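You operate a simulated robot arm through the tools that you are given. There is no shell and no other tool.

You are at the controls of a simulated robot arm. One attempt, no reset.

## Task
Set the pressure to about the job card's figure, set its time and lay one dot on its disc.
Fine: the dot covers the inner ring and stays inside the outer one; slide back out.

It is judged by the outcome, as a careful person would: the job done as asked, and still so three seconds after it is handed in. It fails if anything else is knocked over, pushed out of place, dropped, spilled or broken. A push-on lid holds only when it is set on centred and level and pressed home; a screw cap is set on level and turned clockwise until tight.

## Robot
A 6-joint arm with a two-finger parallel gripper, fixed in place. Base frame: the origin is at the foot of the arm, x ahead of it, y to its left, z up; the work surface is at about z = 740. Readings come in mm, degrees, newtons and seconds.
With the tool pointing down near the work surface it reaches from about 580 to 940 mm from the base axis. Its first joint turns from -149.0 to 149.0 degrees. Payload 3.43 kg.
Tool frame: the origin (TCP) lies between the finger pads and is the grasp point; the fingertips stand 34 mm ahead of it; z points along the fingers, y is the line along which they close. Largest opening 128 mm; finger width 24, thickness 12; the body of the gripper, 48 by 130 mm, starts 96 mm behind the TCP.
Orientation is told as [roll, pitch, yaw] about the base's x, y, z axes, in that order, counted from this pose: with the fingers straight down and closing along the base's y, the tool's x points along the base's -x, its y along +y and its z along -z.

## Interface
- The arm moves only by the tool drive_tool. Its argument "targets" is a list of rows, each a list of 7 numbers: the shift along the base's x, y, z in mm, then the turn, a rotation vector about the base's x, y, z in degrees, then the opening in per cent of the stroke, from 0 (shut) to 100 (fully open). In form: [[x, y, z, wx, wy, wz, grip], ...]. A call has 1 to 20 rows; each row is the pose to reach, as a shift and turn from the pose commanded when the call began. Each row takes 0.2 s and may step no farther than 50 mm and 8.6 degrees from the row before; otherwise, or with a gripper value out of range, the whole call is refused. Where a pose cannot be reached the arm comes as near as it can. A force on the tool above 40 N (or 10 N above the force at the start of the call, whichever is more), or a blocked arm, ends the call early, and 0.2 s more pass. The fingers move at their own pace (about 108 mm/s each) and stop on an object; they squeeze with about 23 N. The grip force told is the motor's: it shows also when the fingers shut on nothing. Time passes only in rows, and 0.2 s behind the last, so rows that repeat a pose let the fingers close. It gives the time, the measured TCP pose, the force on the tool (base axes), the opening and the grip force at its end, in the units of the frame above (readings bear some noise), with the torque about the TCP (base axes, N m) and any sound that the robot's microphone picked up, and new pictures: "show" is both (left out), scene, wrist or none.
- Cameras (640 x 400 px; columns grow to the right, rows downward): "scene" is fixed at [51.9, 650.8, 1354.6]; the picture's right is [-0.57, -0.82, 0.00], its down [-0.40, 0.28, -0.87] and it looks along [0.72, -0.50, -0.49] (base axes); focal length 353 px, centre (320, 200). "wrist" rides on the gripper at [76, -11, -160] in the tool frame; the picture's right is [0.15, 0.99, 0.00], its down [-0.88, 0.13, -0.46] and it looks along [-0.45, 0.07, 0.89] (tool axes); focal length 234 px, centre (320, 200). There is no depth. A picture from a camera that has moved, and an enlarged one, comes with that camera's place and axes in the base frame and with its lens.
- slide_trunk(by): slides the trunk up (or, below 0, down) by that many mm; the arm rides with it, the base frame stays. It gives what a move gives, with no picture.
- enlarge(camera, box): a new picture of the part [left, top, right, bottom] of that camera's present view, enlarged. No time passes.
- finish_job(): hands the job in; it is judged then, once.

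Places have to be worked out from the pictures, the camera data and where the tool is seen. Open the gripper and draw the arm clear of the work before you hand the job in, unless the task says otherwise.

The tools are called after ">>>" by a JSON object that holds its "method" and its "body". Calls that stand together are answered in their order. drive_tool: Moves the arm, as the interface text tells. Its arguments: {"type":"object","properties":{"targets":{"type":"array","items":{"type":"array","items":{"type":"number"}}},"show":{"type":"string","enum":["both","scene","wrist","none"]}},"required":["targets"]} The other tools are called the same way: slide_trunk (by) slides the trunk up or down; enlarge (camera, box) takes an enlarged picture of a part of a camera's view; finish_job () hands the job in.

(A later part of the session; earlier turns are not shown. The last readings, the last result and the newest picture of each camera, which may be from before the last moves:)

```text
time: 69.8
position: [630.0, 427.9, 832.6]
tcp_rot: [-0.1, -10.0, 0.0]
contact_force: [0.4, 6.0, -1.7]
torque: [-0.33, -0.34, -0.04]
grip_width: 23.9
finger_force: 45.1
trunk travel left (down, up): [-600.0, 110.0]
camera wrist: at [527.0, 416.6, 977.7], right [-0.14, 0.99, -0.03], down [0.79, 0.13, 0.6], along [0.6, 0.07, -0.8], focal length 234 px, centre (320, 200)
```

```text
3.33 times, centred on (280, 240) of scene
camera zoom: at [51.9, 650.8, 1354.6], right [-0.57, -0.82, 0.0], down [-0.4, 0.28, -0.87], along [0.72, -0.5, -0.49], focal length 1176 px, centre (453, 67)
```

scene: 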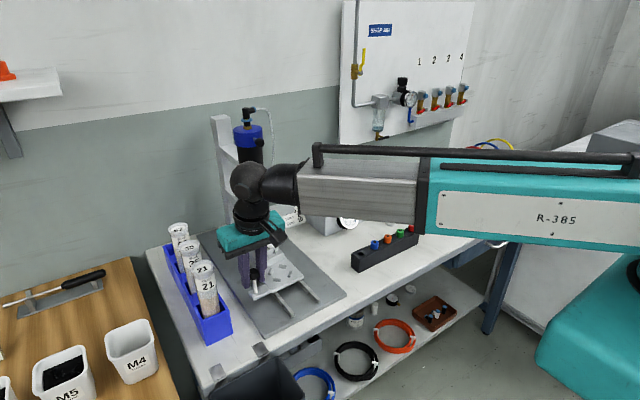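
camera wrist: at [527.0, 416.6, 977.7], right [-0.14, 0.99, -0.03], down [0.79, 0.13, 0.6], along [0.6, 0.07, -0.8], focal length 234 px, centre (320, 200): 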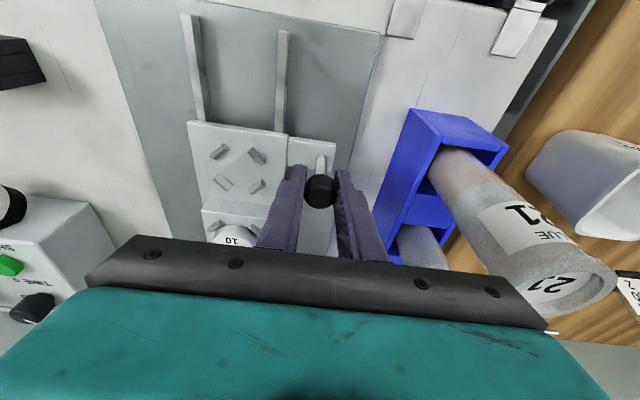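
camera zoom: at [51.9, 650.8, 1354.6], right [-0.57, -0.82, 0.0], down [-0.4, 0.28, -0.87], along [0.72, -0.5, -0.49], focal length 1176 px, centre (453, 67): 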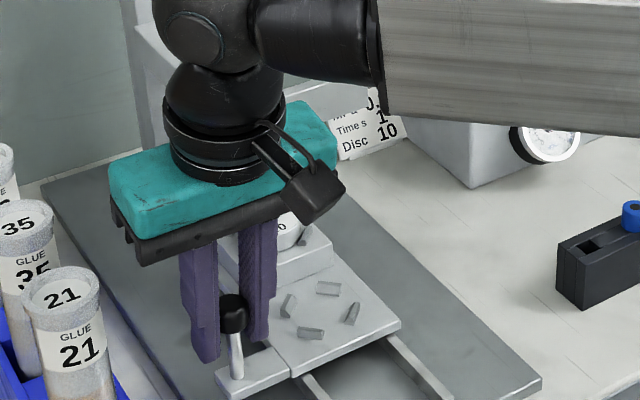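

Disc edge should now be ~6 mm short of the nozzle. I release, retreat and take the same low side view.

>>> {"method": "drive_tool", "body": {"targets": [[0, 0, 0, 0, 0, 0, 25], [0, 0, 0, 0, 0, 0, 50], [0, 0, 20, 0, 0, 0, 50], [-10, 0, 50, 0, 0, 0, 50], [-22, -20, 85, 0, 2, 0, 50], [-28, -60, 95, 0, 4, 0, 50], [-30, -105, 95, 0, 6, 0, 50], [-30, -150, 95, 0, 8, 0, 50], [-26, -195, 95, 0, 10, 0, 50], [-16, -240, 95, 0, 10, 0, 50], [-6, -270, 90, 0, 10, 0, 50]], "show": "none"}}

>>> {"method": "drive_tool", "body": {"targets": [[5, 0, 0, 0, 0, 8, 60], [10, 0, 0, 0, 0, 16, 70], [15, -5, 0, 0, 0, 24, 80], [20, -5, 0, 0, 0, 32, 90], [25, -10, 0, 0, 0, 40, 100], [30, -15, 0, 0, 0, 48, 100], [35, -15, 0, 0, 0, 54, 100]], "show": "none"}}

>>> {"method": "drive_tool", "body": {"targets": [[0, 0, 0, 6.5, -4.7, 0, 100], [0, 0, 0, 12.9, -9.4, 0, 100], [0, 0, -5, 19.4, -14.1, 0, 100], [5, 0, -15, 25.9, -18.8, 0, 100], [10, 0, -25, 32.4, -23.5, 0, 100], [15, 5, -35, 38.8, -28.2, 0, 100], [20, 10, -45, 45.3, -32.9, 0, 100], [20, 10, -45, 45.3, -32.9, 0, 100]]}}

>>> {"method": "enlarge", "body": {"camera": "wrist", "box": [320, 150, 400, 220]}}

>>> {"method": "enlarge", "body": {"camera": "scene", "box": [240, 210, 300, 260]}}

```text
time: 72.2
position: [622.4, 156.1, 924.5]
tcp_rot: [0.0, 0.0, 0.0]
contact_force: [-0.2, 0.2, -0.1]
torque: [0.03, 0.04, 0.06]
grip_width: 64.0
finger_force: 0.0
trunk travel left (down, up): [-600.0, 110.0]
```

```text
time: 73.8
position: [658.9, 142.1, 923.3]
tcp_rot: [0.0, 0.0, 54.1]
contact_force: [1.0, 0.4, -1.2]
torque: [-0.03, 0.0, 0.01]
grip_width: 128.2
finger_force: 0.0
trunk travel left (down, up): [-600.0, 110.0]
```

```text
time: 75.6
position: [681.8, 151.9, 877.7]
tcp_rot: [0.0, -56.1, 53.9]
contact_force: [-0.3, 1.0, 0.8]
torque: [0.01, -0.01, 0.02]
grip_width: 127.9
finger_force: 0.2
out of reach, approached as far as the arm can: row 7, 8
trunk travel left (down, up): [-600.0, 110.0]
camera wrist: at [587.6, 3.9, 904.7], right [-0.85, 0.52, -0.12], down [-0.04, 0.17, 0.99], along [0.53, 0.84, -0.12], focal length 234 px, centre (320, 200)
```

scene: 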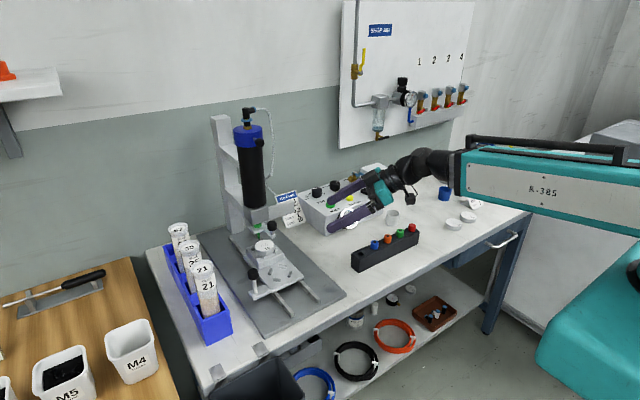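
wrist: 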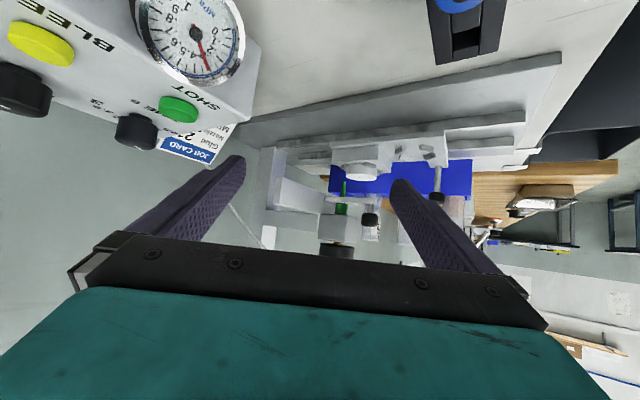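

```text
5.71 times, centred on (360, 185) of wrist
camera zoom: at [587.6, 3.9, 904.7], right [-0.85, 0.52, -0.12], down [-0.04, 0.17, 0.99], along [0.53, 0.84, -0.12], focal length 1338 px, centre (91, 286)
```

zoom: 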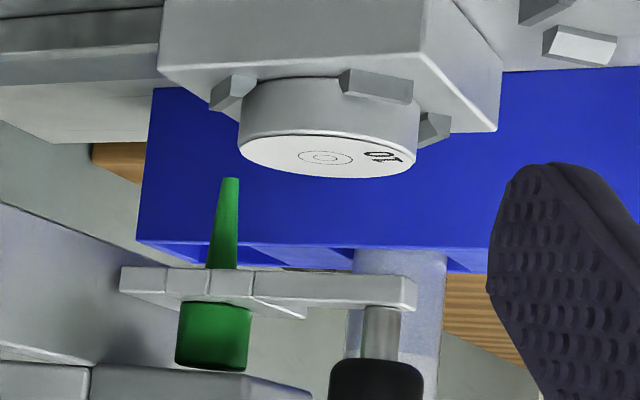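

```text
8.00 times, centred on (270, 235) of scene
camera zoom: at [51.9, 650.8, 1354.6], right [-0.57, -0.82, 0.0], down [-0.4, 0.28, -0.87], along [0.72, -0.5, -0.49], focal length 2822 px, centre (720, -80)
```

zoom: 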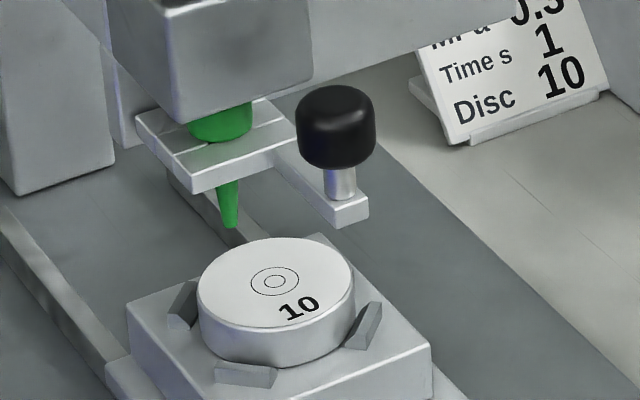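

The low view shows the tip clearing the disc top by about 5–6 mm. Both views agree that about 27 mm more travel puts the disc centre under the tip. I go back to the handle for that.

>>> {"method": "drive_tool", "body": {"targets": [[-5, -5, 10, -6.5, 4.7, 0, 80], [-10, -10, 20, -12.9, 9.4, 0, 80], [-15, -10, 30, -19.4, 14.1, 0, 80], [-20, -10, 40, -25.9, 18.8, 0, 80], [-20, -10, 45, -32.4, 23.5, 0, 80], [-20, -10, 45, -38.8, 28.2, 0, 80], [-20, -10, 45, -45.3, 32.9, 0, 80]], "show": "none"}}

>>> {"method": "drive_tool", "body": {"targets": [[-15, 10, 0, 0, 0, -8, 70], [-30, 25, 0, 0, 0, -16, 60], [-45, 50, 5, 0, 0, -24, 50], [-55, 85, 5, 0, 0, -32, 50], [-58, 125, 5, 0, 0, -40, 50], [-58, 165, 5, 0, 0, -48, 50], [-52, 205, 0, 0, 0, -54, 50], [-43, 245, -5, 0, 0, -54, 50], [-35, 275, -20, 0, 0, -54, 50], [-32, 284, -30, 0, 0, -54, 50], [-32, 284, -30, 0, 0, -54, 50]]}}

```text
time: 77.2
position: [662.6, 141.3, 921.6]
tcp_rot: [0.1, 0.1, 53.9]
contact_force: [-0.6, 0.5, 0.1]
torque: [0.0, 0.01, 0.02]
grip_width: 102.4
finger_force: 0.0
trunk travel left (down, up): [-600.0, 110.0]
```

```text
time: 79.6
position: [630.6, 426.5, 892.3]
tcp_rot: [0.0, 0.0, -0.1]
contact_force: [-0.3, -0.4, 0.8]
torque: [0.01, -0.01, -0.01]
grip_width: 63.9
finger_force: 0.2
trunk travel left (down, up): [-600.0, 110.0]
camera wrist: at [553.7, 415.4, 1052.8], right [-0.15, 0.99, 0.0], down [0.88, 0.13, 0.46], along [0.45, 0.07, -0.89], focal length 234 px, centre (320, 200)
```

scene: 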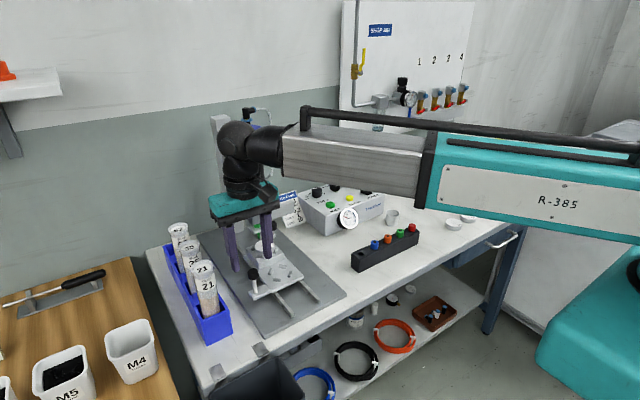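
wrist: 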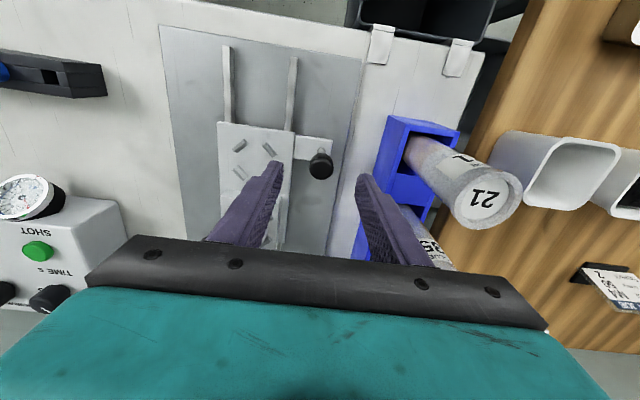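

I descend, grip and push 27 mm in small steps, watching for an end stop.

>>> {"method": "drive_tool", "body": {"targets": [[0, 0, -8, 0, -5, 0, 50], [0, 0.2, -16, 0, -10, 0, 50], [0, 0.2, -40, 0, -10, 0, 50], [0, 0.2, -59, 0, -10, 0, 50], [0, 0.2, -59, 0, -10, 0, 30], [0, 0.2, -59, 0, -10, 0, 10], [0, 0.2, -59, 0, -10, 0, 10], [5, 0.2, -59, 0, -10, 0, 10], [10, 0.2, -59, 0, -10, 0, 10], [15, 0.2, -59, 0, -10, 0, 10], [20, 0.2, -59, 0, -10, 0, 10], [24, 0.2, -59, 0, -10, 0, 10], [27, 0.2, -59, 0, -10, 0, 10], [27, 0.2, -59, 0, -10, 0, 10]]}}

>>> {"method": "enlarge", "body": {"camera": "scene", "box": [220, 180, 340, 300]}}

```text
time: 82.6
position: [656.8, 428.2, 833.7]
tcp_rot: [0.2, -10.1, -0.1]
contact_force: [3.3, 19.1, 13.1]
torque: [-0.36, 1.21, -0.11]
grip_width: 23.7
finger_force: 45.4
trunk travel left (down, up): [-600.0, 110.0]
camera wrist: at [553.7, 416.4, 978.7], right [-0.14, 0.99, -0.02], down [0.79, 0.13, 0.6], along [0.6, 0.07, -0.8], focal length 234 px, centre (320, 200)
```

scene: 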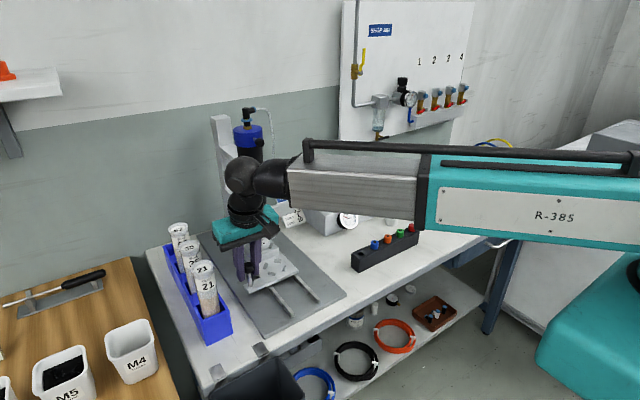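
wrist: 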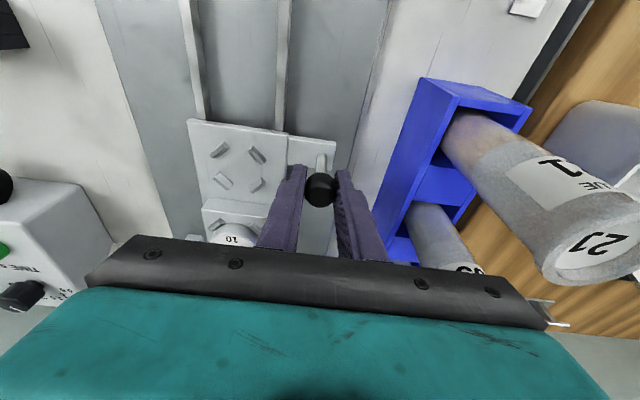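

```text
3.33 times, centred on (280, 240) of scene
camera zoom: at [51.9, 650.8, 1354.6], right [-0.57, -0.82, 0.0], down [-0.4, 0.28, -0.87], along [0.72, -0.5, -0.49], focal length 1176 px, centre (453, 67)
```

zoom: 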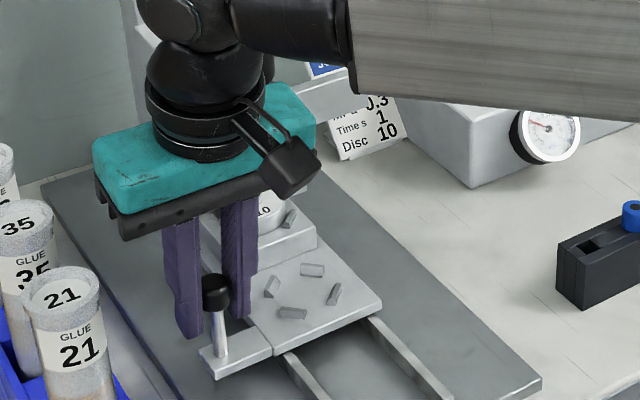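

No end stop yet (Fx ≈ 3 N), only a side load from an off-centre grip. I release, retreat, and check the alignment from the low side view and the scene camera.

>>> {"method": "drive_tool", "body": {"targets": [[0, 1, 0, 0, 0, 0, 10], [0, 1, 0, 0, 0, 0, 25], [0, 1, 0, 0, 0, 0, 50], [0, 1, 20, 0, 0, 0, 50], [-20, 0, 45, 0, 0, 0, 50], [-45, -20, 75, 0, 2, 0, 50], [-55, -60, 90, 0, 4, 0, 50], [-57, -105, 95, 0, 6, 0, 50], [-57, -150, 95, 0, 8, 0, 50], [-53, -195, 95, 0, 10, 0, 50], [-43, -240, 95, 0, 10, 0, 50], [-33, -270, 90, 0, 10, 0, 50]], "show": "none"}}

>>> {"method": "drive_tool", "body": {"targets": [[5, 0, 0, 0, 0, 8, 60], [10, 0, 0, 0, 0, 16, 70], [15, -5, 0, 0, 0, 24, 80], [20, -5, 0, 0, 0, 32, 90], [25, -10, 0, 0, 0, 40, 100], [30, -15, 0, 0, 0, 48, 100], [35, -15, 0, 0, 0, 54, 100]], "show": "none"}}

>>> {"method": "drive_tool", "body": {"targets": [[0, 0, 0, 6.5, -4.7, 0, 100], [0, 0, 0, 12.9, -9.4, 0, 100], [0, 0, -5, 19.4, -14.1, 0, 100], [5, 0, -15, 25.9, -18.8, 0, 100], [10, 0, -25, 32.4, -23.5, 0, 100], [15, 5, -35, 38.8, -28.2, 0, 100], [18, 8, -43, 43.5, -31.6, 0, 100], [18, 8, -43, 43.5, -31.6, 0, 100]]}}

>>> {"method": "enlarge", "body": {"camera": "wrist", "box": [310, 150, 390, 220]}}

>>> {"method": "enlarge", "body": {"camera": "scene", "box": [240, 210, 300, 260]}}

```text
time: 85.2
position: [624.2, 155.5, 925.1]
tcp_rot: [0.0, 0.0, 0.0]
contact_force: [-0.3, -0.4, 0.8]
torque: [-0.03, -0.03, 0.03]
grip_width: 64.1
finger_force: 0.0
trunk travel left (down, up): [-600.0, 110.0]
```

```text
time: 86.8
position: [658.8, 140.0, 924.0]
tcp_rot: [0.0, 0.0, 54.1]
contact_force: [0.2, -0.4, 0.0]
torque: [0.01, 0.01, 0.0]
grip_width: 128.0
finger_force: 0.0
trunk travel left (down, up): [-600.0, 110.0]
```

```text
time: 88.6
position: [680.2, 149.8, 880.7]
tcp_rot: [0.1, -53.8, 54.0]
contact_force: [0.1, -0.4, -0.9]
torque: [-0.01, 0.02, 0.02]
grip_width: 127.9
finger_force: 0.0
out of reach, approached as far as the arm can: row 7, 8
trunk travel left (down, up): [-600.0, 110.0]
camera wrist: at [587.2, 1.9, 914.0], right [-0.85, 0.51, -0.12], down [-0.02, 0.2, 0.98], along [0.52, 0.84, -0.16], focal length 234 px, centre (320, 200)
```

scene: 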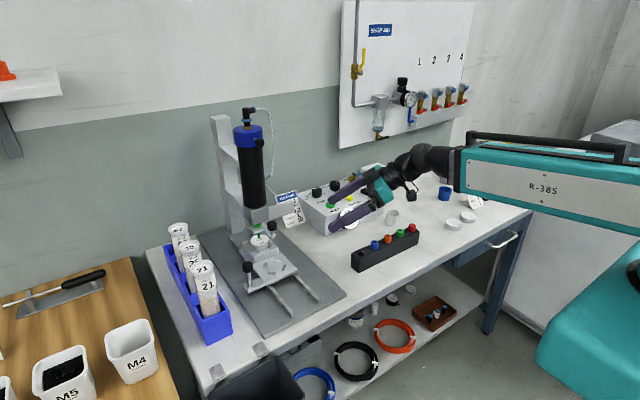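
wrist: 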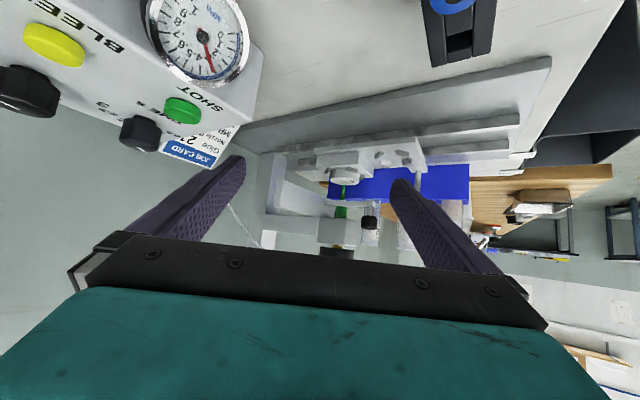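

```text
5.71 times, centred on (350, 185) of wrist
camera zoom: at [587.2, 1.9, 914.0], right [-0.85, 0.51, -0.12], down [-0.02, 0.2, 0.98], along [0.52, 0.84, -0.16], focal length 1338 px, centre (149, 286)
```

zoom: 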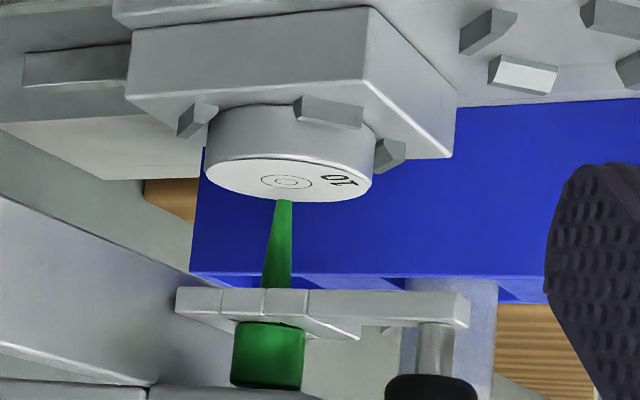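

```text
8.00 times, centred on (270, 235) of scene
camera zoom: at [51.9, 650.8, 1354.6], right [-0.57, -0.82, 0.0], down [-0.4, 0.28, -0.87], along [0.72, -0.5, -0.49], focal length 2822 px, centre (720, -80)
```

zoom: 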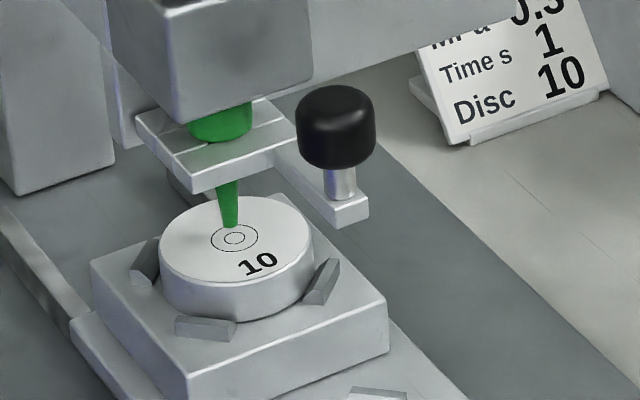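

Both views show the tip nearly above the ring centre; what remains uncertain is about 1 mm in y. I take one more view, straight along +x from the front, to measure that.

>>> {"method": "drive_tool", "body": {"targets": [[-5, -5, 10, -6.5, 4.7, 0, 80], [-10, -10, 20, -12.9, 9.4, 0, 80], [-15, -10, 30, -19.4, 14.1, 0, 80], [-18, -8, 40, -25.9, 18.8, 0, 80], [-18, -8, 43, -32.4, 23.5, 0, 80], [-18, -8, 43, -38.8, 28.2, 0, 80], [-18, -8, 43, -43.5, 31.6, 0, 80]], "show": "none"}}

>>> {"method": "drive_tool", "body": {"targets": [[-10, 10, 5, 0, 0, -8, 80], [-25, 25, 10, 0, 0, -16, 80], [-40, 50, 15, 0, 0, -24, 80], [-50, 85, 15, 0, 0, -32, 80], [-50, 125, 15, 0, 0, -40, 80], [-45, 165, 10, 0, 0, -48, 80], [-40, 200, 5, 0, 0, -54, 80], [-40, 222, 0, 0, 0, -54, 80]], "show": "none"}}

>>> {"method": "drive_tool", "body": {"targets": [[0, 0, 0, 0, -8, 0, 85], [0, 0, -5, 0, -16, 0, 90], [0, 0, -10, 0, -24, 0, 100], [0, 0, -20, 0, -32, 0, 100], [0, 0, -30, 0, -40, 0, 100], [0, 0, -30, 0, -40, 0, 100]]}}

>>> {"method": "enlarge", "body": {"camera": "wrist", "box": [280, 140, 360, 220]}}

```text
time: 90.2
position: [662.6, 141.6, 923.5]
tcp_rot: [-0.1, 0.2, 53.9]
contact_force: [-0.3, -0.7, -0.9]
torque: [-0.01, 0.0, 0.03]
grip_width: 102.2
finger_force: 0.1
trunk travel left (down, up): [-600.0, 110.0]
```

```text
time: 92.0
position: [623.3, 363.2, 921.9]
tcp_rot: [-0.1, 0.0, -0.2]
contact_force: [0.0, 0.8, -0.5]
torque: [0.01, -0.02, 0.0]
grip_width: 102.3
finger_force: 0.0
trunk travel left (down, up): [-600.0, 110.0]
```

```text
time: 93.4
position: [623.1, 362.6, 892.7]
tcp_rot: [0.0, -40.1, 0.0]
contact_force: [-0.5, -0.1, -0.3]
torque: [-0.01, -0.01, -0.01]
grip_width: 127.8
finger_force: 0.1
trunk travel left (down, up): [-600.0, 110.0]
camera wrist: at [461.2, 352.0, 966.9], right [-0.11, 0.99, -0.09], down [0.38, 0.13, 0.92], along [0.92, 0.07, -0.39], focal length 234 px, centre (320, 200)
```

scene: 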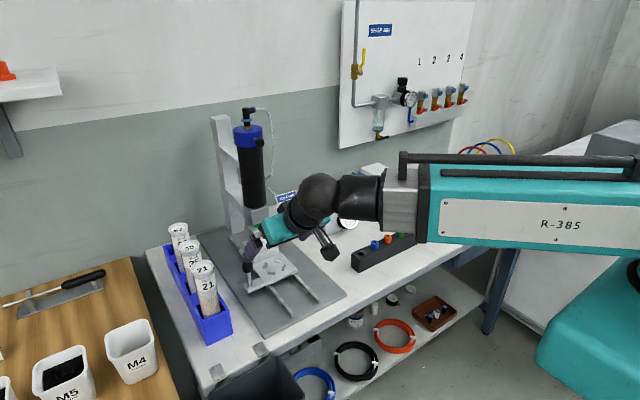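
wrist: 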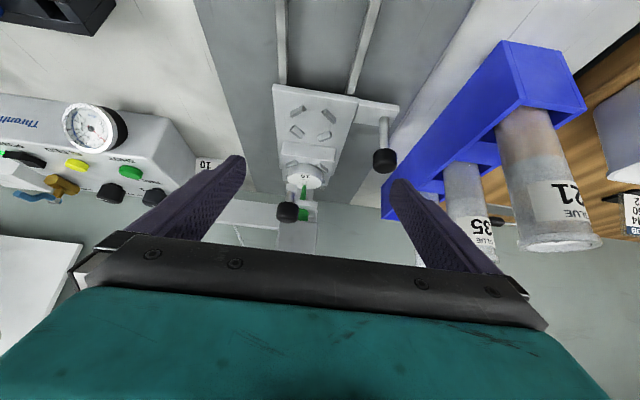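

```text
5.00 times, centred on (320, 180) of wrist
camera zoom: at [461.2, 352.0, 966.9], right [-0.11, 0.99, -0.09], down [0.38, 0.13, 0.92], along [0.92, 0.07, -0.39], focal length 1171 px, centre (320, 300)
```

zoom: 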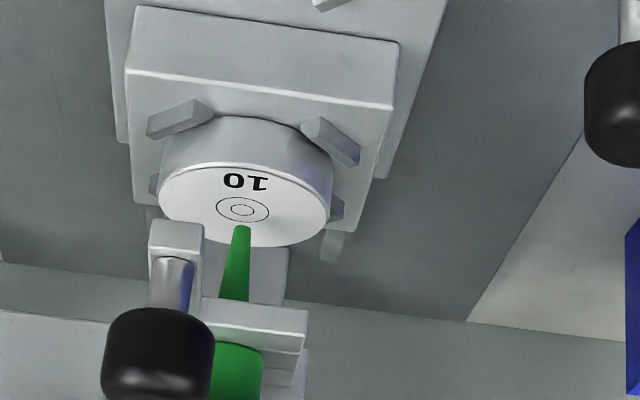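

>>> {"method": "enlarge", "body": {"camera": "wrist", "box": [290, 170, 320, 195]}}

>>> {"method": "enlarge", "body": {"camera": "scene", "box": [255, 225, 285, 250]}}

```text
16.00 times, centred on (305, 182) of wrist
camera zoom: at [461.2, 352.0, 966.9], right [-0.11, 0.99, -0.09], down [0.38, 0.13, 0.92], along [0.92, 0.07, -0.39], focal length 3747 px, centre (560, 480)
```

zoom: 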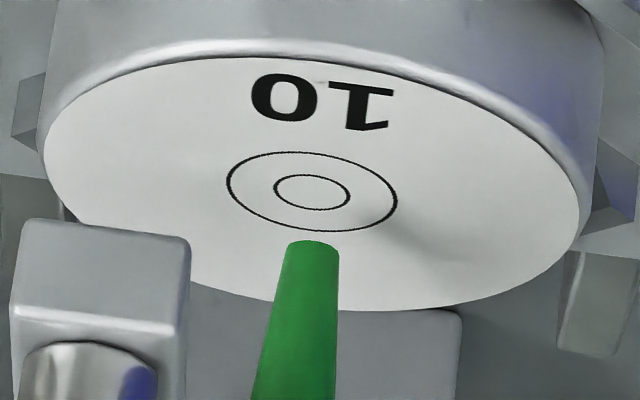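

```text
16.00 times, centred on (270, 238) of scene
camera zoom: at [51.9, 650.8, 1354.6], right [-0.57, -0.82, 0.0], down [-0.4, 0.28, -0.87], along [0.72, -0.5, -0.49], focal length 5645 px, centre (1120, -400)
```

zoom: 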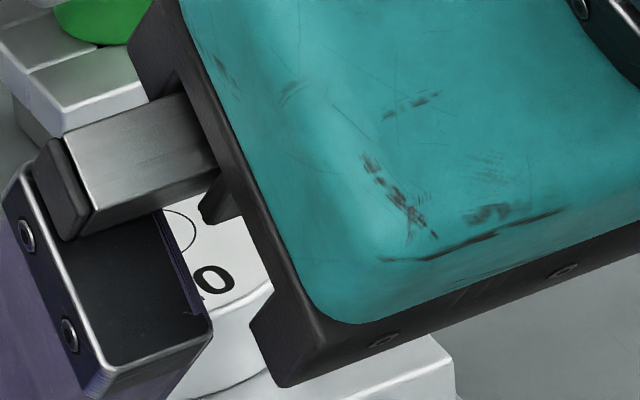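

At 16× the tip stands within about 0.5–1 mm of the ring centre, against ~1.6 mm of allowance, so the alignment is good. Next is the SHOT button at about (791, 94, top z≈827): I retreat and bring the closed fingertips above it.

>>> {"method": "drive_tool", "body": {"targets": [[-5, 0, 15, 0, 8, 0, 80], [-10, -5, 30, 0, 16, 0, 60], [-15, -20, 40, 0, 24, 0, 40], [-15, -60, 45, 0, 32, 0, 20], [-10, -105, 45, 0, 40, 0, 5], [0, -150, 45, 0, 40, 0, 0], [10, -195, 45, 0, 40, 0, 0], [40, -230, 45, 0, 40, 0, 0], [80, -250, 40, 0, 40, 0, 0], [120, -262, 30, 0, 40, 0, 0], [150, -268, 15, 0, 40, 0, 0], [168, -268.8, -5, 0, 40, 0, 0], [168, -268.8, -5, 0, 40, 0, 0]]}}

>>> {"method": "enlarge", "body": {"camera": "wrist", "box": [240, 100, 400, 240]}}

>>> {"method": "enlarge", "body": {"camera": "scene", "box": [300, 160, 400, 240]}}

>>> {"method": "enlarge", "body": {"camera": "scene", "box": [248, 220, 278, 245]}}

```text
time: 96.2
position: [792.3, 93.7, 887.2]
tcp_rot: [0.1, 0.0, 0.1]
contact_force: [0.2, -0.4, 0.1]
torque: [0.0, 0.01, 0.0]
grip_width: 0.0
finger_force: 23.0
trunk travel left (down, up): [-600.0, 110.0]
camera wrist: at [713.7, 82.9, 1047.7], right [-0.15, 0.99, 0.0], down [0.88, 0.13, 0.46], along [0.45, 0.07, -0.89], focal length 234 px, centre (320, 200)
```

scene: 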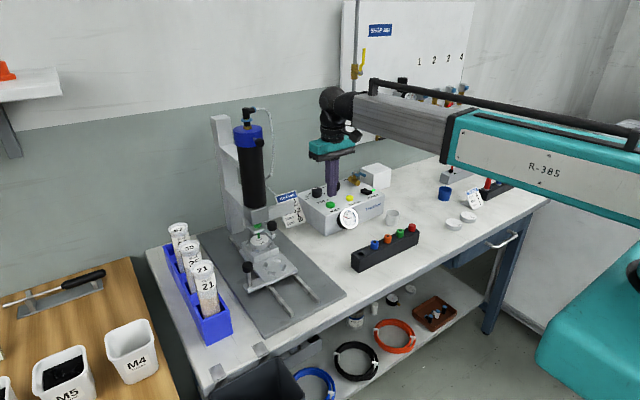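
wrist: 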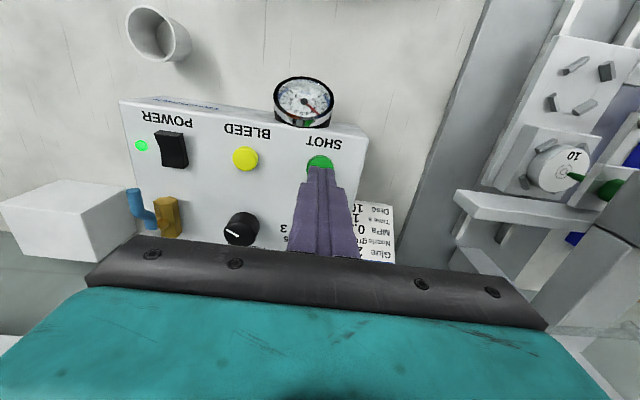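

```text
2.86 times, centred on (320, 170) of wrist
camera zoom: at [713.7, 82.9, 1047.7], right [-0.15, 0.99, 0.0], down [0.88, 0.13, 0.46], along [0.45, 0.07, -0.89], focal length 669 px, centre (320, 286)
```

zoom: 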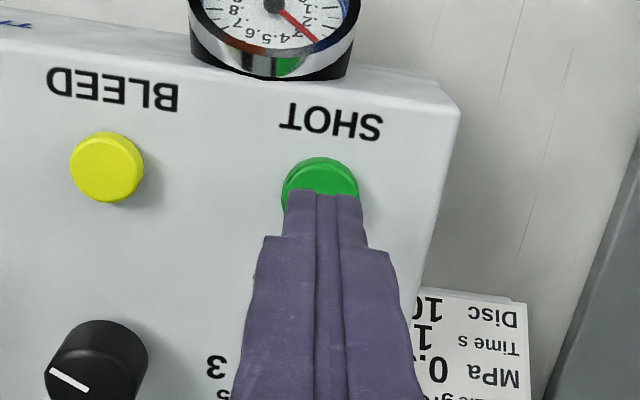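

```text
5.00 times, centred on (350, 200) of scene
camera zoom: at [51.9, 650.8, 1354.6], right [-0.57, -0.82, 0.0], down [-0.4, 0.28, -0.87], along [0.72, -0.5, -0.49], focal length 1764 px, centre (170, 200)
```

zoom: 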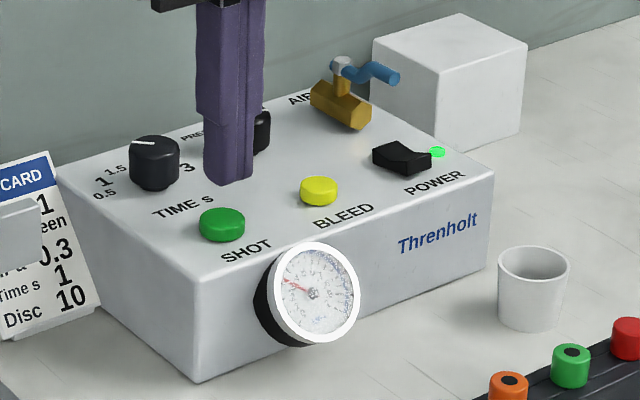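

```text
16.00 times, centred on (263, 232) of scene
camera zoom: at [51.9, 650.8, 1354.6], right [-0.57, -0.82, 0.0], down [-0.4, 0.28, -0.87], along [0.72, -0.5, -0.49], focal length 5645 px, centre (1232, -320)
```

zoom: 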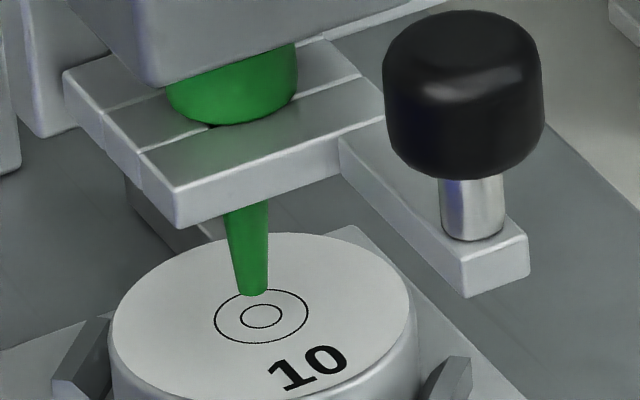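

At 16× the offset is about 0.5 mm in x and 0.75 mm in y with a ~5 mm gap, well inside the rings. The tips are over SHOT; I press down in small steps until the button gives.

>>> {"method": "drive_tool", "body": {"targets": [[-1, 0, -12, 0, 0, 0, 0], [-1, 0, -20, 0, 0, 0, 0], [-1, 0, -24, 0, 0, 0, 0], [-1, 0, -26, 0, 0, 0, 0]], "show": "scene"}}

>>> {"method": "enlarge", "body": {"camera": "scene", "box": [310, 180, 360, 220]}}

```text
time: 97.2
position: [790.2, 95.2, 861.5]
tcp_rot: [0.0, 0.0, 0.0]
contact_force: [0.1, -0.3, 0.8]
torque: [0.0, -0.02, 0.03]
grip_width: 0.0
finger_force: 22.9
trunk travel left (down, up): [-600.0, 110.0]
```

scene: 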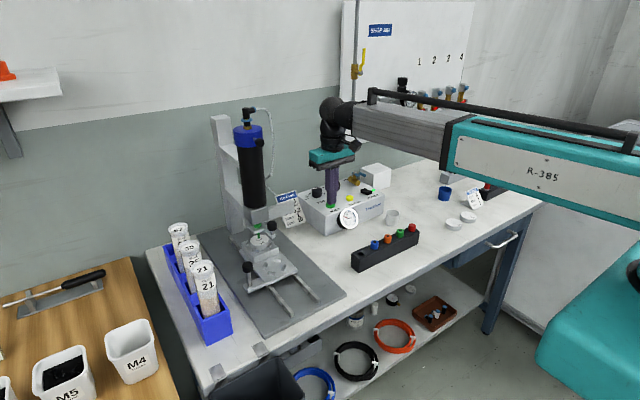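

```text
10.00 times, centred on (335, 200) of scene
camera zoom: at [51.9, 650.8, 1354.6], right [-0.57, -0.82, 0.0], down [-0.4, 0.28, -0.87], along [0.72, -0.5, -0.49], focal length 3528 px, centre (170, 200)
```

zoom: 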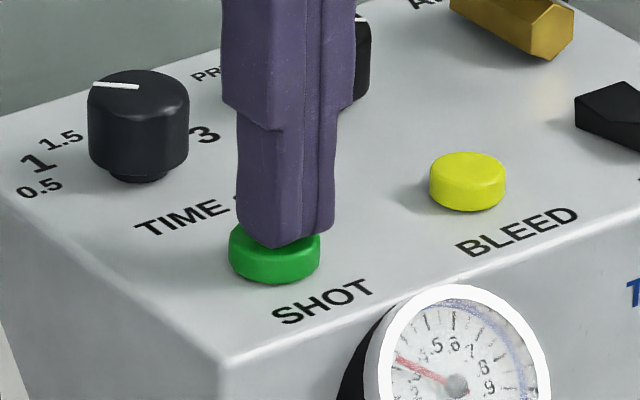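

The tips are just about touching the button. I press another few millimetres, hold, then lift straight off.

>>> {"method": "drive_tool", "body": {"targets": [[0, 0, -2, 0, 0, 0, 0], [0, 0, -4, 0, 0, 0, 0], [0, 0, -5, 0, 0, 0, 0]], "show": "scene"}}

>>> {"method": "enlarge", "body": {"camera": "scene", "box": [248, 220, 278, 245]}}

>>> {"method": "enlarge", "body": {"camera": "scene", "box": [310, 180, 360, 220]}}

```text
time: 98.0
position: [789.0, 93.6, 857.1]
tcp_rot: [-0.1, -0.1, 0.1]
contact_force: [0.0, 1.4, 2.9]
torque: [0.01, -0.01, 0.0]
grip_width: 0.1
finger_force: 23.0
trunk travel left (down, up): [-600.0, 110.0]
heard: click
```

scene: 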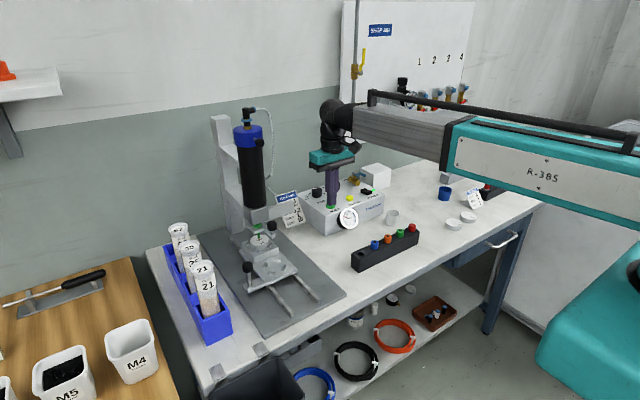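

```text
16.00 times, centred on (263, 232) of scene
camera zoom: at [51.9, 650.8, 1354.6], right [-0.57, -0.82, 0.0], down [-0.4, 0.28, -0.87], along [0.72, -0.5, -0.49], focal length 5645 px, centre (1232, -320)
```

zoom: 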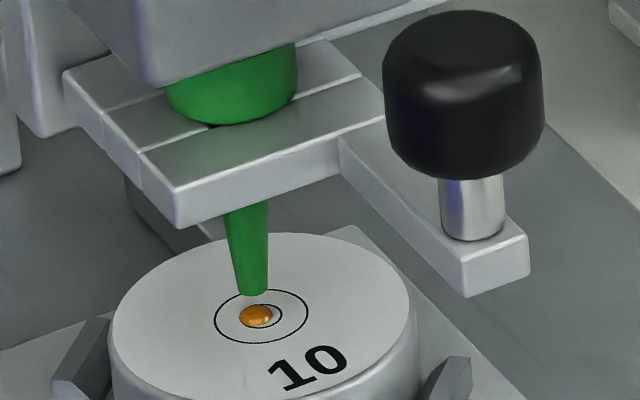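

```text
10.00 times, centred on (335, 200) of scene
camera zoom: at [51.9, 650.8, 1354.6], right [-0.57, -0.82, 0.0], down [-0.4, 0.28, -0.87], along [0.72, -0.5, -0.49], focal length 3528 px, centre (170, 200)
```

zoom: 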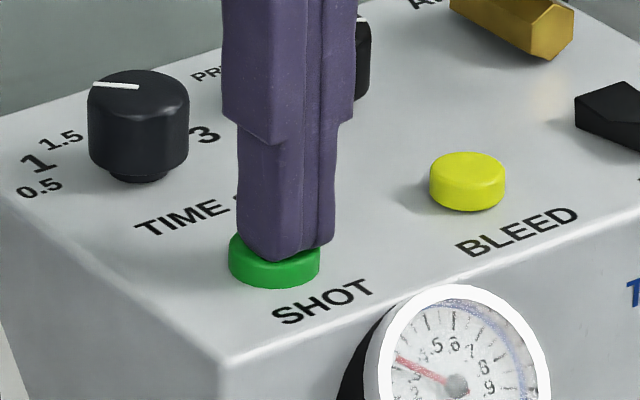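

Click heard, and the dot is forming close to the ring centre. I hold through the timed second, then lift off.

>>> {"method": "drive_tool", "body": {"targets": [[0, 0, 0, 0, 0, 0, 0], [0, 0, 0, 0, 0, 0, 0], [0, 0, 0, 0, 0, 0, 0], [0, 0, 0, 0, 0, 0, 0], [0, 0, 0, 0, 0, 0, 0]], "show": "none"}}

>>> {"method": "enlarge", "body": {"camera": "scene", "box": [248, 220, 278, 245]}}

>>> {"method": "drive_tool", "body": {"targets": [[0, 0, 10, 0, 0, 0, 0], [0, 0, 40, 0, 0, 0, 0], [0, 0, 60, 0, 0, 0, 0], [0, 0, 60, 0, 0, 0, 0]], "show": "scene"}}

>>> {"method": "enlarge", "body": {"camera": "scene", "box": [248, 220, 278, 245]}}

```text
time: 99.2
position: [787.8, 94.0, 857.9]
tcp_rot: [-0.1, 0.0, -0.1]
contact_force: [-0.3, 1.0, 2.8]
torque: [0.06, 0.02, -0.01]
grip_width: 0.1
finger_force: 22.8
trunk travel left (down, up): [-600.0, 110.0]
```

```text
16.00 times, centred on (263, 232) of scene
camera zoom: at [51.9, 650.8, 1354.6], right [-0.57, -0.82, 0.0], down [-0.4, 0.28, -0.87], along [0.72, -0.5, -0.49], focal length 5645 px, centre (1232, -320)
```

zoom: 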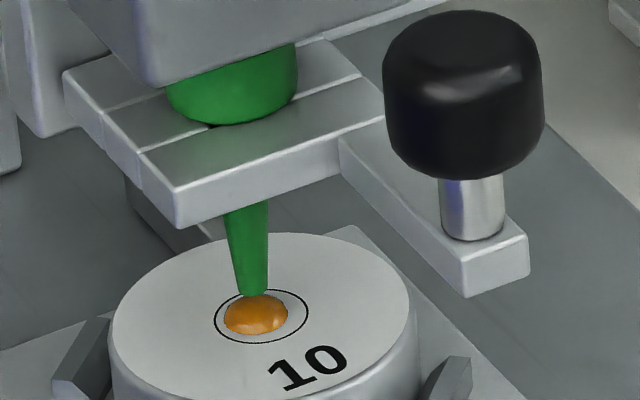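

```text
time: 100.2
position: [789.2, 94.5, 917.8]
tcp_rot: [0.0, 0.0, -0.2]
contact_force: [0.3, 0.3, -1.3]
torque: [-0.03, -0.02, 0.0]
grip_width: 0.0
finger_force: 22.5
trunk travel left (down, up): [-600.0, 110.0]
```

scene: 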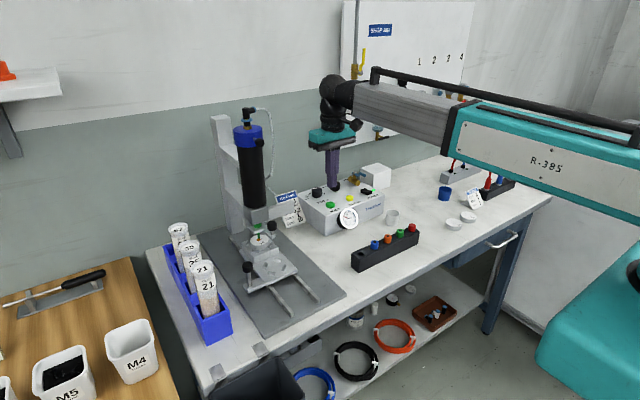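

```text
16.00 times, centred on (263, 232) of scene
camera zoom: at [51.9, 650.8, 1354.6], right [-0.57, -0.82, 0.0], down [-0.4, 0.28, -0.87], along [0.72, -0.5, -0.49], focal length 5645 px, centre (1232, -320)
```

zoom: 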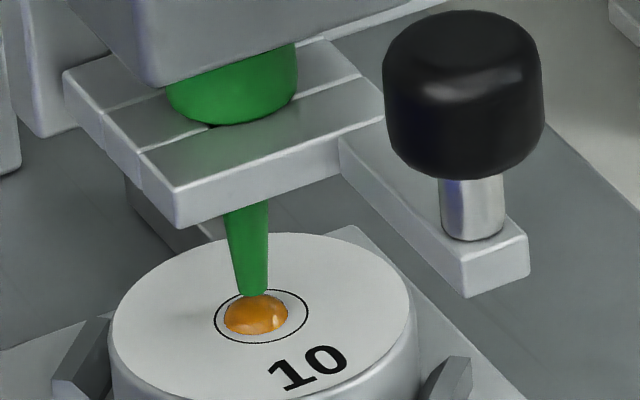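

The dot covers the inner ring and lies inside the outer one (~10.4 mm across). Now I go back to the handle to pull the slide out.

>>> {"method": "drive_tool", "body": {"targets": [[-40, 5, 10, 0, 0, 0, 0], [-85, 15, 15, 0, 0, 0, 10], [-130, 30, 15, 0, 0, 0, 30], [-160, 65, 15, 0, 0, 0, 50], [-180, 105, 15, 0, 0, 0, 50], [-190, 148, 10, 0, 0, 0, 50], [-190, 192, 5, 0, 0, 0, 50], [-188, 236, 0, 0, 0, 0, 50], [-175, 278, -5, 0, 0, 0, 50], [-155, 312, -10, 0, 0, 0, 50], [-135, 333, -18, 0, 0, 0, 50], [-132, 333, -24, 0, 0, 0, 50], [-132, 333, -24, 0, 0, 0, 50]]}}

>>> {"method": "enlarge", "body": {"camera": "wrist", "box": [240, 100, 400, 240]}}

```text
time: 103.0
position: [659.1, 427.0, 892.9]
tcp_rot: [-0.1, 0.0, -0.1]
contact_force: [0.0, -0.3, 0.7]
torque: [0.02, 0.0, 0.01]
grip_width: 64.0
finger_force: 0.0
trunk travel left (down, up): [-600.0, 110.0]
camera wrist: at [582.0, 415.9, 1053.6], right [-0.15, 0.99, 0.0], down [0.88, 0.13, 0.46], along [0.45, 0.07, -0.89], focal length 234 px, centre (320, 200)
```

scene: 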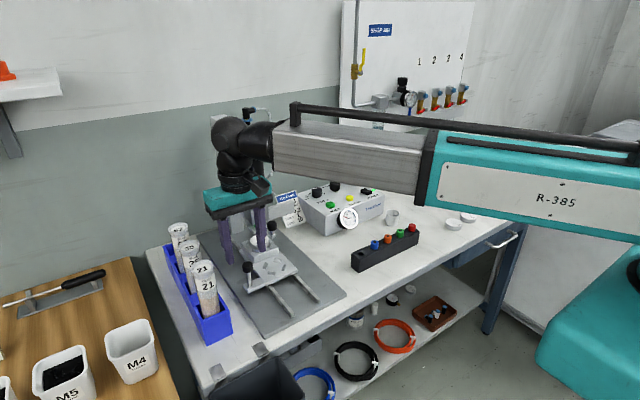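
wrist: 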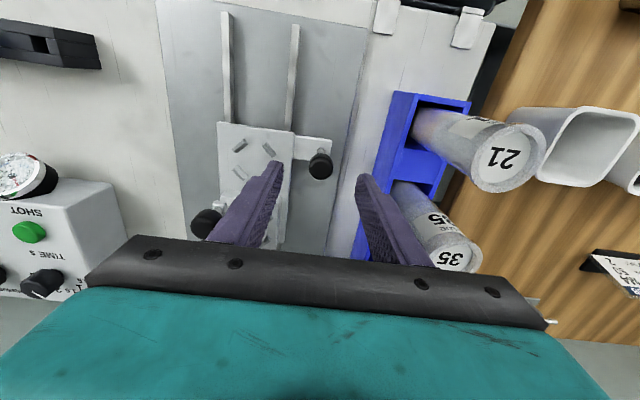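

```text
2.86 times, centred on (320, 170) of wrist
camera zoom: at [582.0, 415.9, 1053.6], right [-0.15, 0.99, 0.0], down [0.88, 0.13, 0.46], along [0.45, 0.07, -0.89], focal length 669 px, centre (320, 286)
```

zoom: 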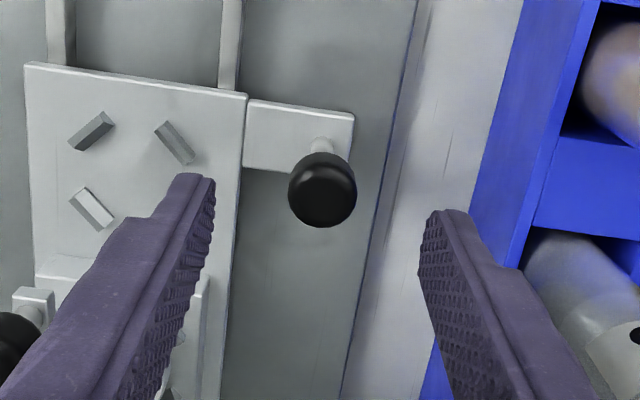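

The handle is between the fingers. I descend, grip it and pull the slide smoothly back out by 97 mm.

>>> {"method": "drive_tool", "body": {"targets": [[-1, 0.3, -8, 0, -5, 0, 50], [-1.5, 0.5, -16, 0, -10, 0, 50], [-1.5, 0.5, -40, 0, -10, 0, 50], [-1.5, 0.5, -59, 0, -10, 0, 50], [-1.5, 0.5, -59, 0, -10, 0, 30], [-1.5, 0.5, -59, 0, -10, 0, 10], [-1.5, 0.5, -59, 0, -10, 0, 10], [-5, 0.5, -59, 0, -10, 0, 10], [-11, 0.5, -59, 0, -10, 0, 10], [-19, 0.5, -59, 0, -10, 0, 10], [-27, 0.5, -59, 0, -10, 0, 10], [-35, 0.5, -59, 0, -10, 0, 10], [-43, 0.5, -59, 0, -10, 0, 10], [-51, 0.5, -59, 0, -10, 0, 10], [-59, 0.5, -59, 0, -10, 0, 10], [-67, 0.5, -59, 0, -10, 0, 10], [-75, 0.5, -59, 0, -10, 0, 10], [-83, 0.5, -59, 0, -10, 0, 10], [-89, 0.5, -59, 0, -10, 0, 10], [-92, 0.5, -59, 0, -10, 0, 10]]}}

```text
time: 107.2
position: [566.2, 428.6, 833.4]
tcp_rot: [0.0, -10.1, -0.1]
contact_force: [0.4, -0.2, -2.4]
torque: [0.37, -0.43, 0.08]
grip_width: 23.7
finger_force: 45.1
trunk travel left (down, up): [-600.0, 110.0]
camera wrist: at [462.6, 416.8, 978.8], right [-0.14, 0.99, -0.03], down [0.79, 0.13, 0.6], along [0.6, 0.07, -0.8], focal length 234 px, centre (320, 200)
```

scene: 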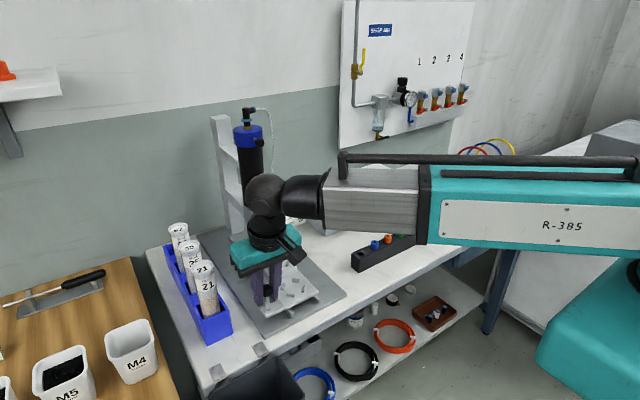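
wrist: 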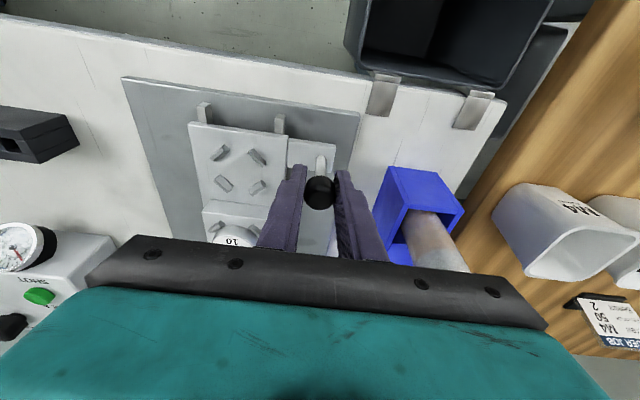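

The slide is 6 mm from where it began; I draw it the rest of the way gently, then release and retreat to check.

>>> {"method": "drive_tool", "body": {"targets": [[-3, 0, 0, 0, 0, 0, 10], [-6, 0, 0, 0, 0, 0, 10], [-6, 0, 0, 0, 0, 0, 10]], "show": "none"}}

>>> {"method": "drive_tool", "body": {"targets": [[0, 0, 0, 0, 0, 0, 25], [0, 0, 0, 0, 0, 0, 50], [0, 0, 20, 0, 0, 0, 50], [0, 0, 50, 0, 0, 0, 50], [10, -20, 85, 0, 2, 0, 50], [20, -60, 95, 0, 4, 0, 50], [30, -105, 95, 0, 6, 0, 50], [40, -150, 95, 0, 8, 0, 50], [50, -195, 95, 0, 10, 0, 50], [60, -240, 95, 0, 10, 0, 50], [70, -280, 95, 0, 10, 0, 50], [80, -320, 100, 0, 10, 0, 50], [80, -350, 110, 0, 10, 0, 50], [80, -350, 110, 0, 10, 0, 50]]}}

>>> {"method": "enlarge", "body": {"camera": "scene", "box": [262, 248, 302, 280]}}

>>> {"method": "enlarge", "body": {"camera": "scene", "box": [220, 190, 340, 320]}}

>>> {"method": "enlarge", "body": {"camera": "scene", "box": [300, 160, 400, 240]}}

```text
time: 108.0
position: [559.4, 427.3, 834.5]
tcp_rot: [0.0, -10.0, -0.2]
contact_force: [-3.8, -0.2, -4.0]
torque: [0.28, -0.74, -0.09]
grip_width: 23.6
finger_force: 45.3
trunk travel left (down, up): [-600.0, 110.0]
```

```text
time: 111.0
position: [640.0, 76.8, 944.2]
tcp_rot: [0.0, 0.0, 0.0]
contact_force: [0.0, 0.0, -0.2]
torque: [0.01, 0.01, -0.01]
grip_width: 63.9
finger_force: 0.1
trunk travel left (down, up): [-600.0, 110.0]
camera wrist: at [562.9, 66.2, 1104.6], right [-0.15, 0.99, 0.0], down [0.88, 0.13, 0.46], along [0.45, 0.07, -0.89], focal length 234 px, centre (320, 200)
```

scene: 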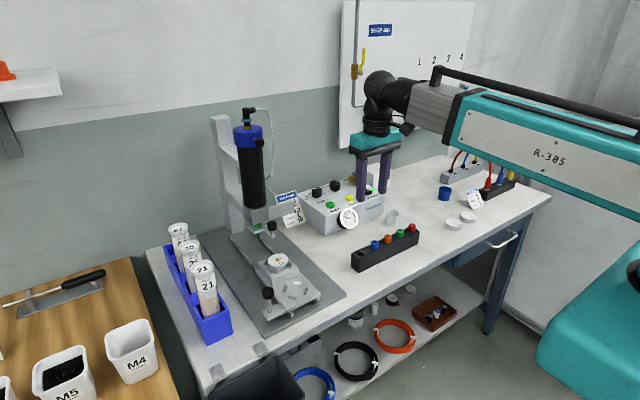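
wrist: 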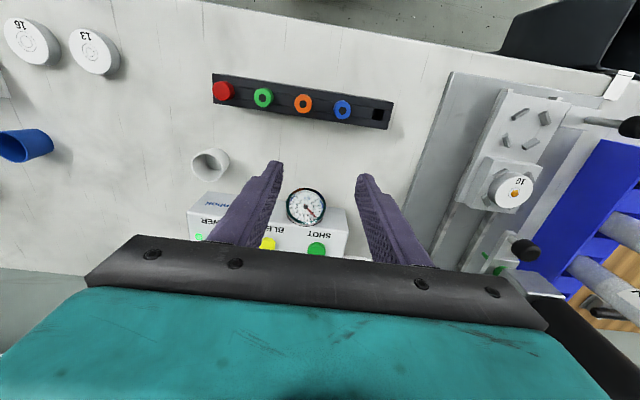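

```text
12.50 times, centred on (282, 264) of scene
camera zoom: at [51.9, 650.8, 1354.6], right [-0.57, -0.82, 0.0], down [-0.4, 0.28, -0.87], along [0.72, -0.5, -0.49], focal length 4410 px, centre (795, -600)
```

zoom: 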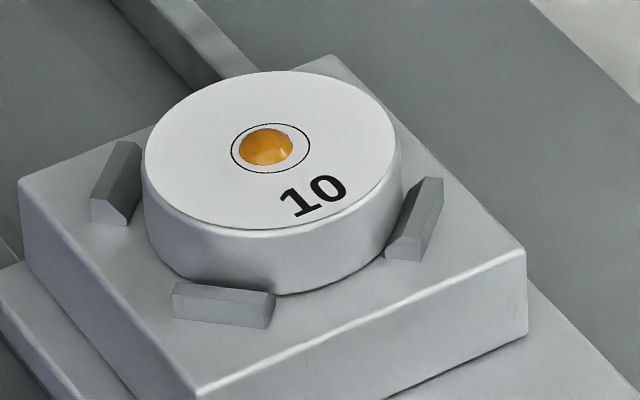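

```text
3.08 times, centred on (280, 255) of scene
camera zoom: at [51.9, 650.8, 1354.6], right [-0.57, -0.82, 0.0], down [-0.4, 0.28, -0.87], along [0.72, -0.5, -0.49], focal length 1086 px, centre (443, 31)
```

zoom: 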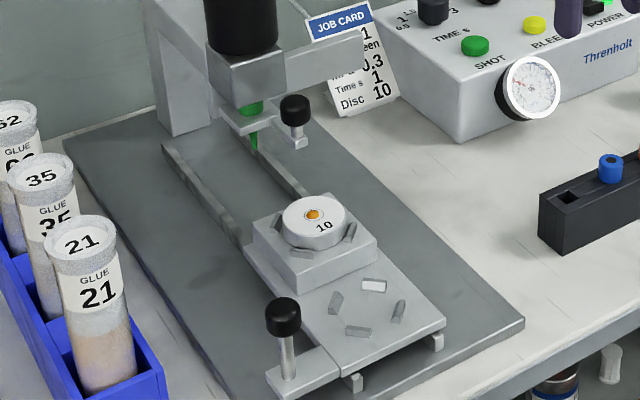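

```text
5.00 times, centred on (350, 200) of scene
camera zoom: at [51.9, 650.8, 1354.6], right [-0.57, -0.82, 0.0], down [-0.4, 0.28, -0.87], along [0.72, -0.5, -0.49], focal length 1764 px, centre (170, 200)
```

zoom: 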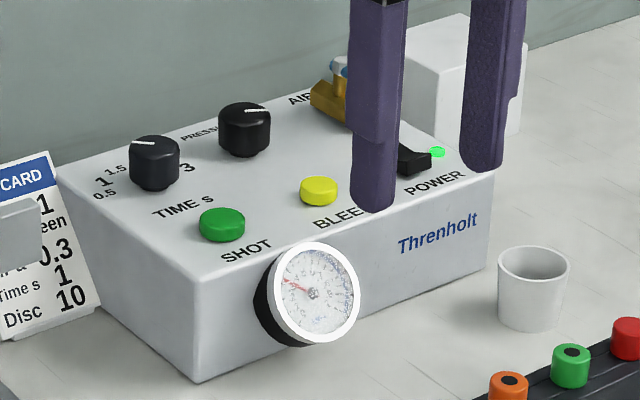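

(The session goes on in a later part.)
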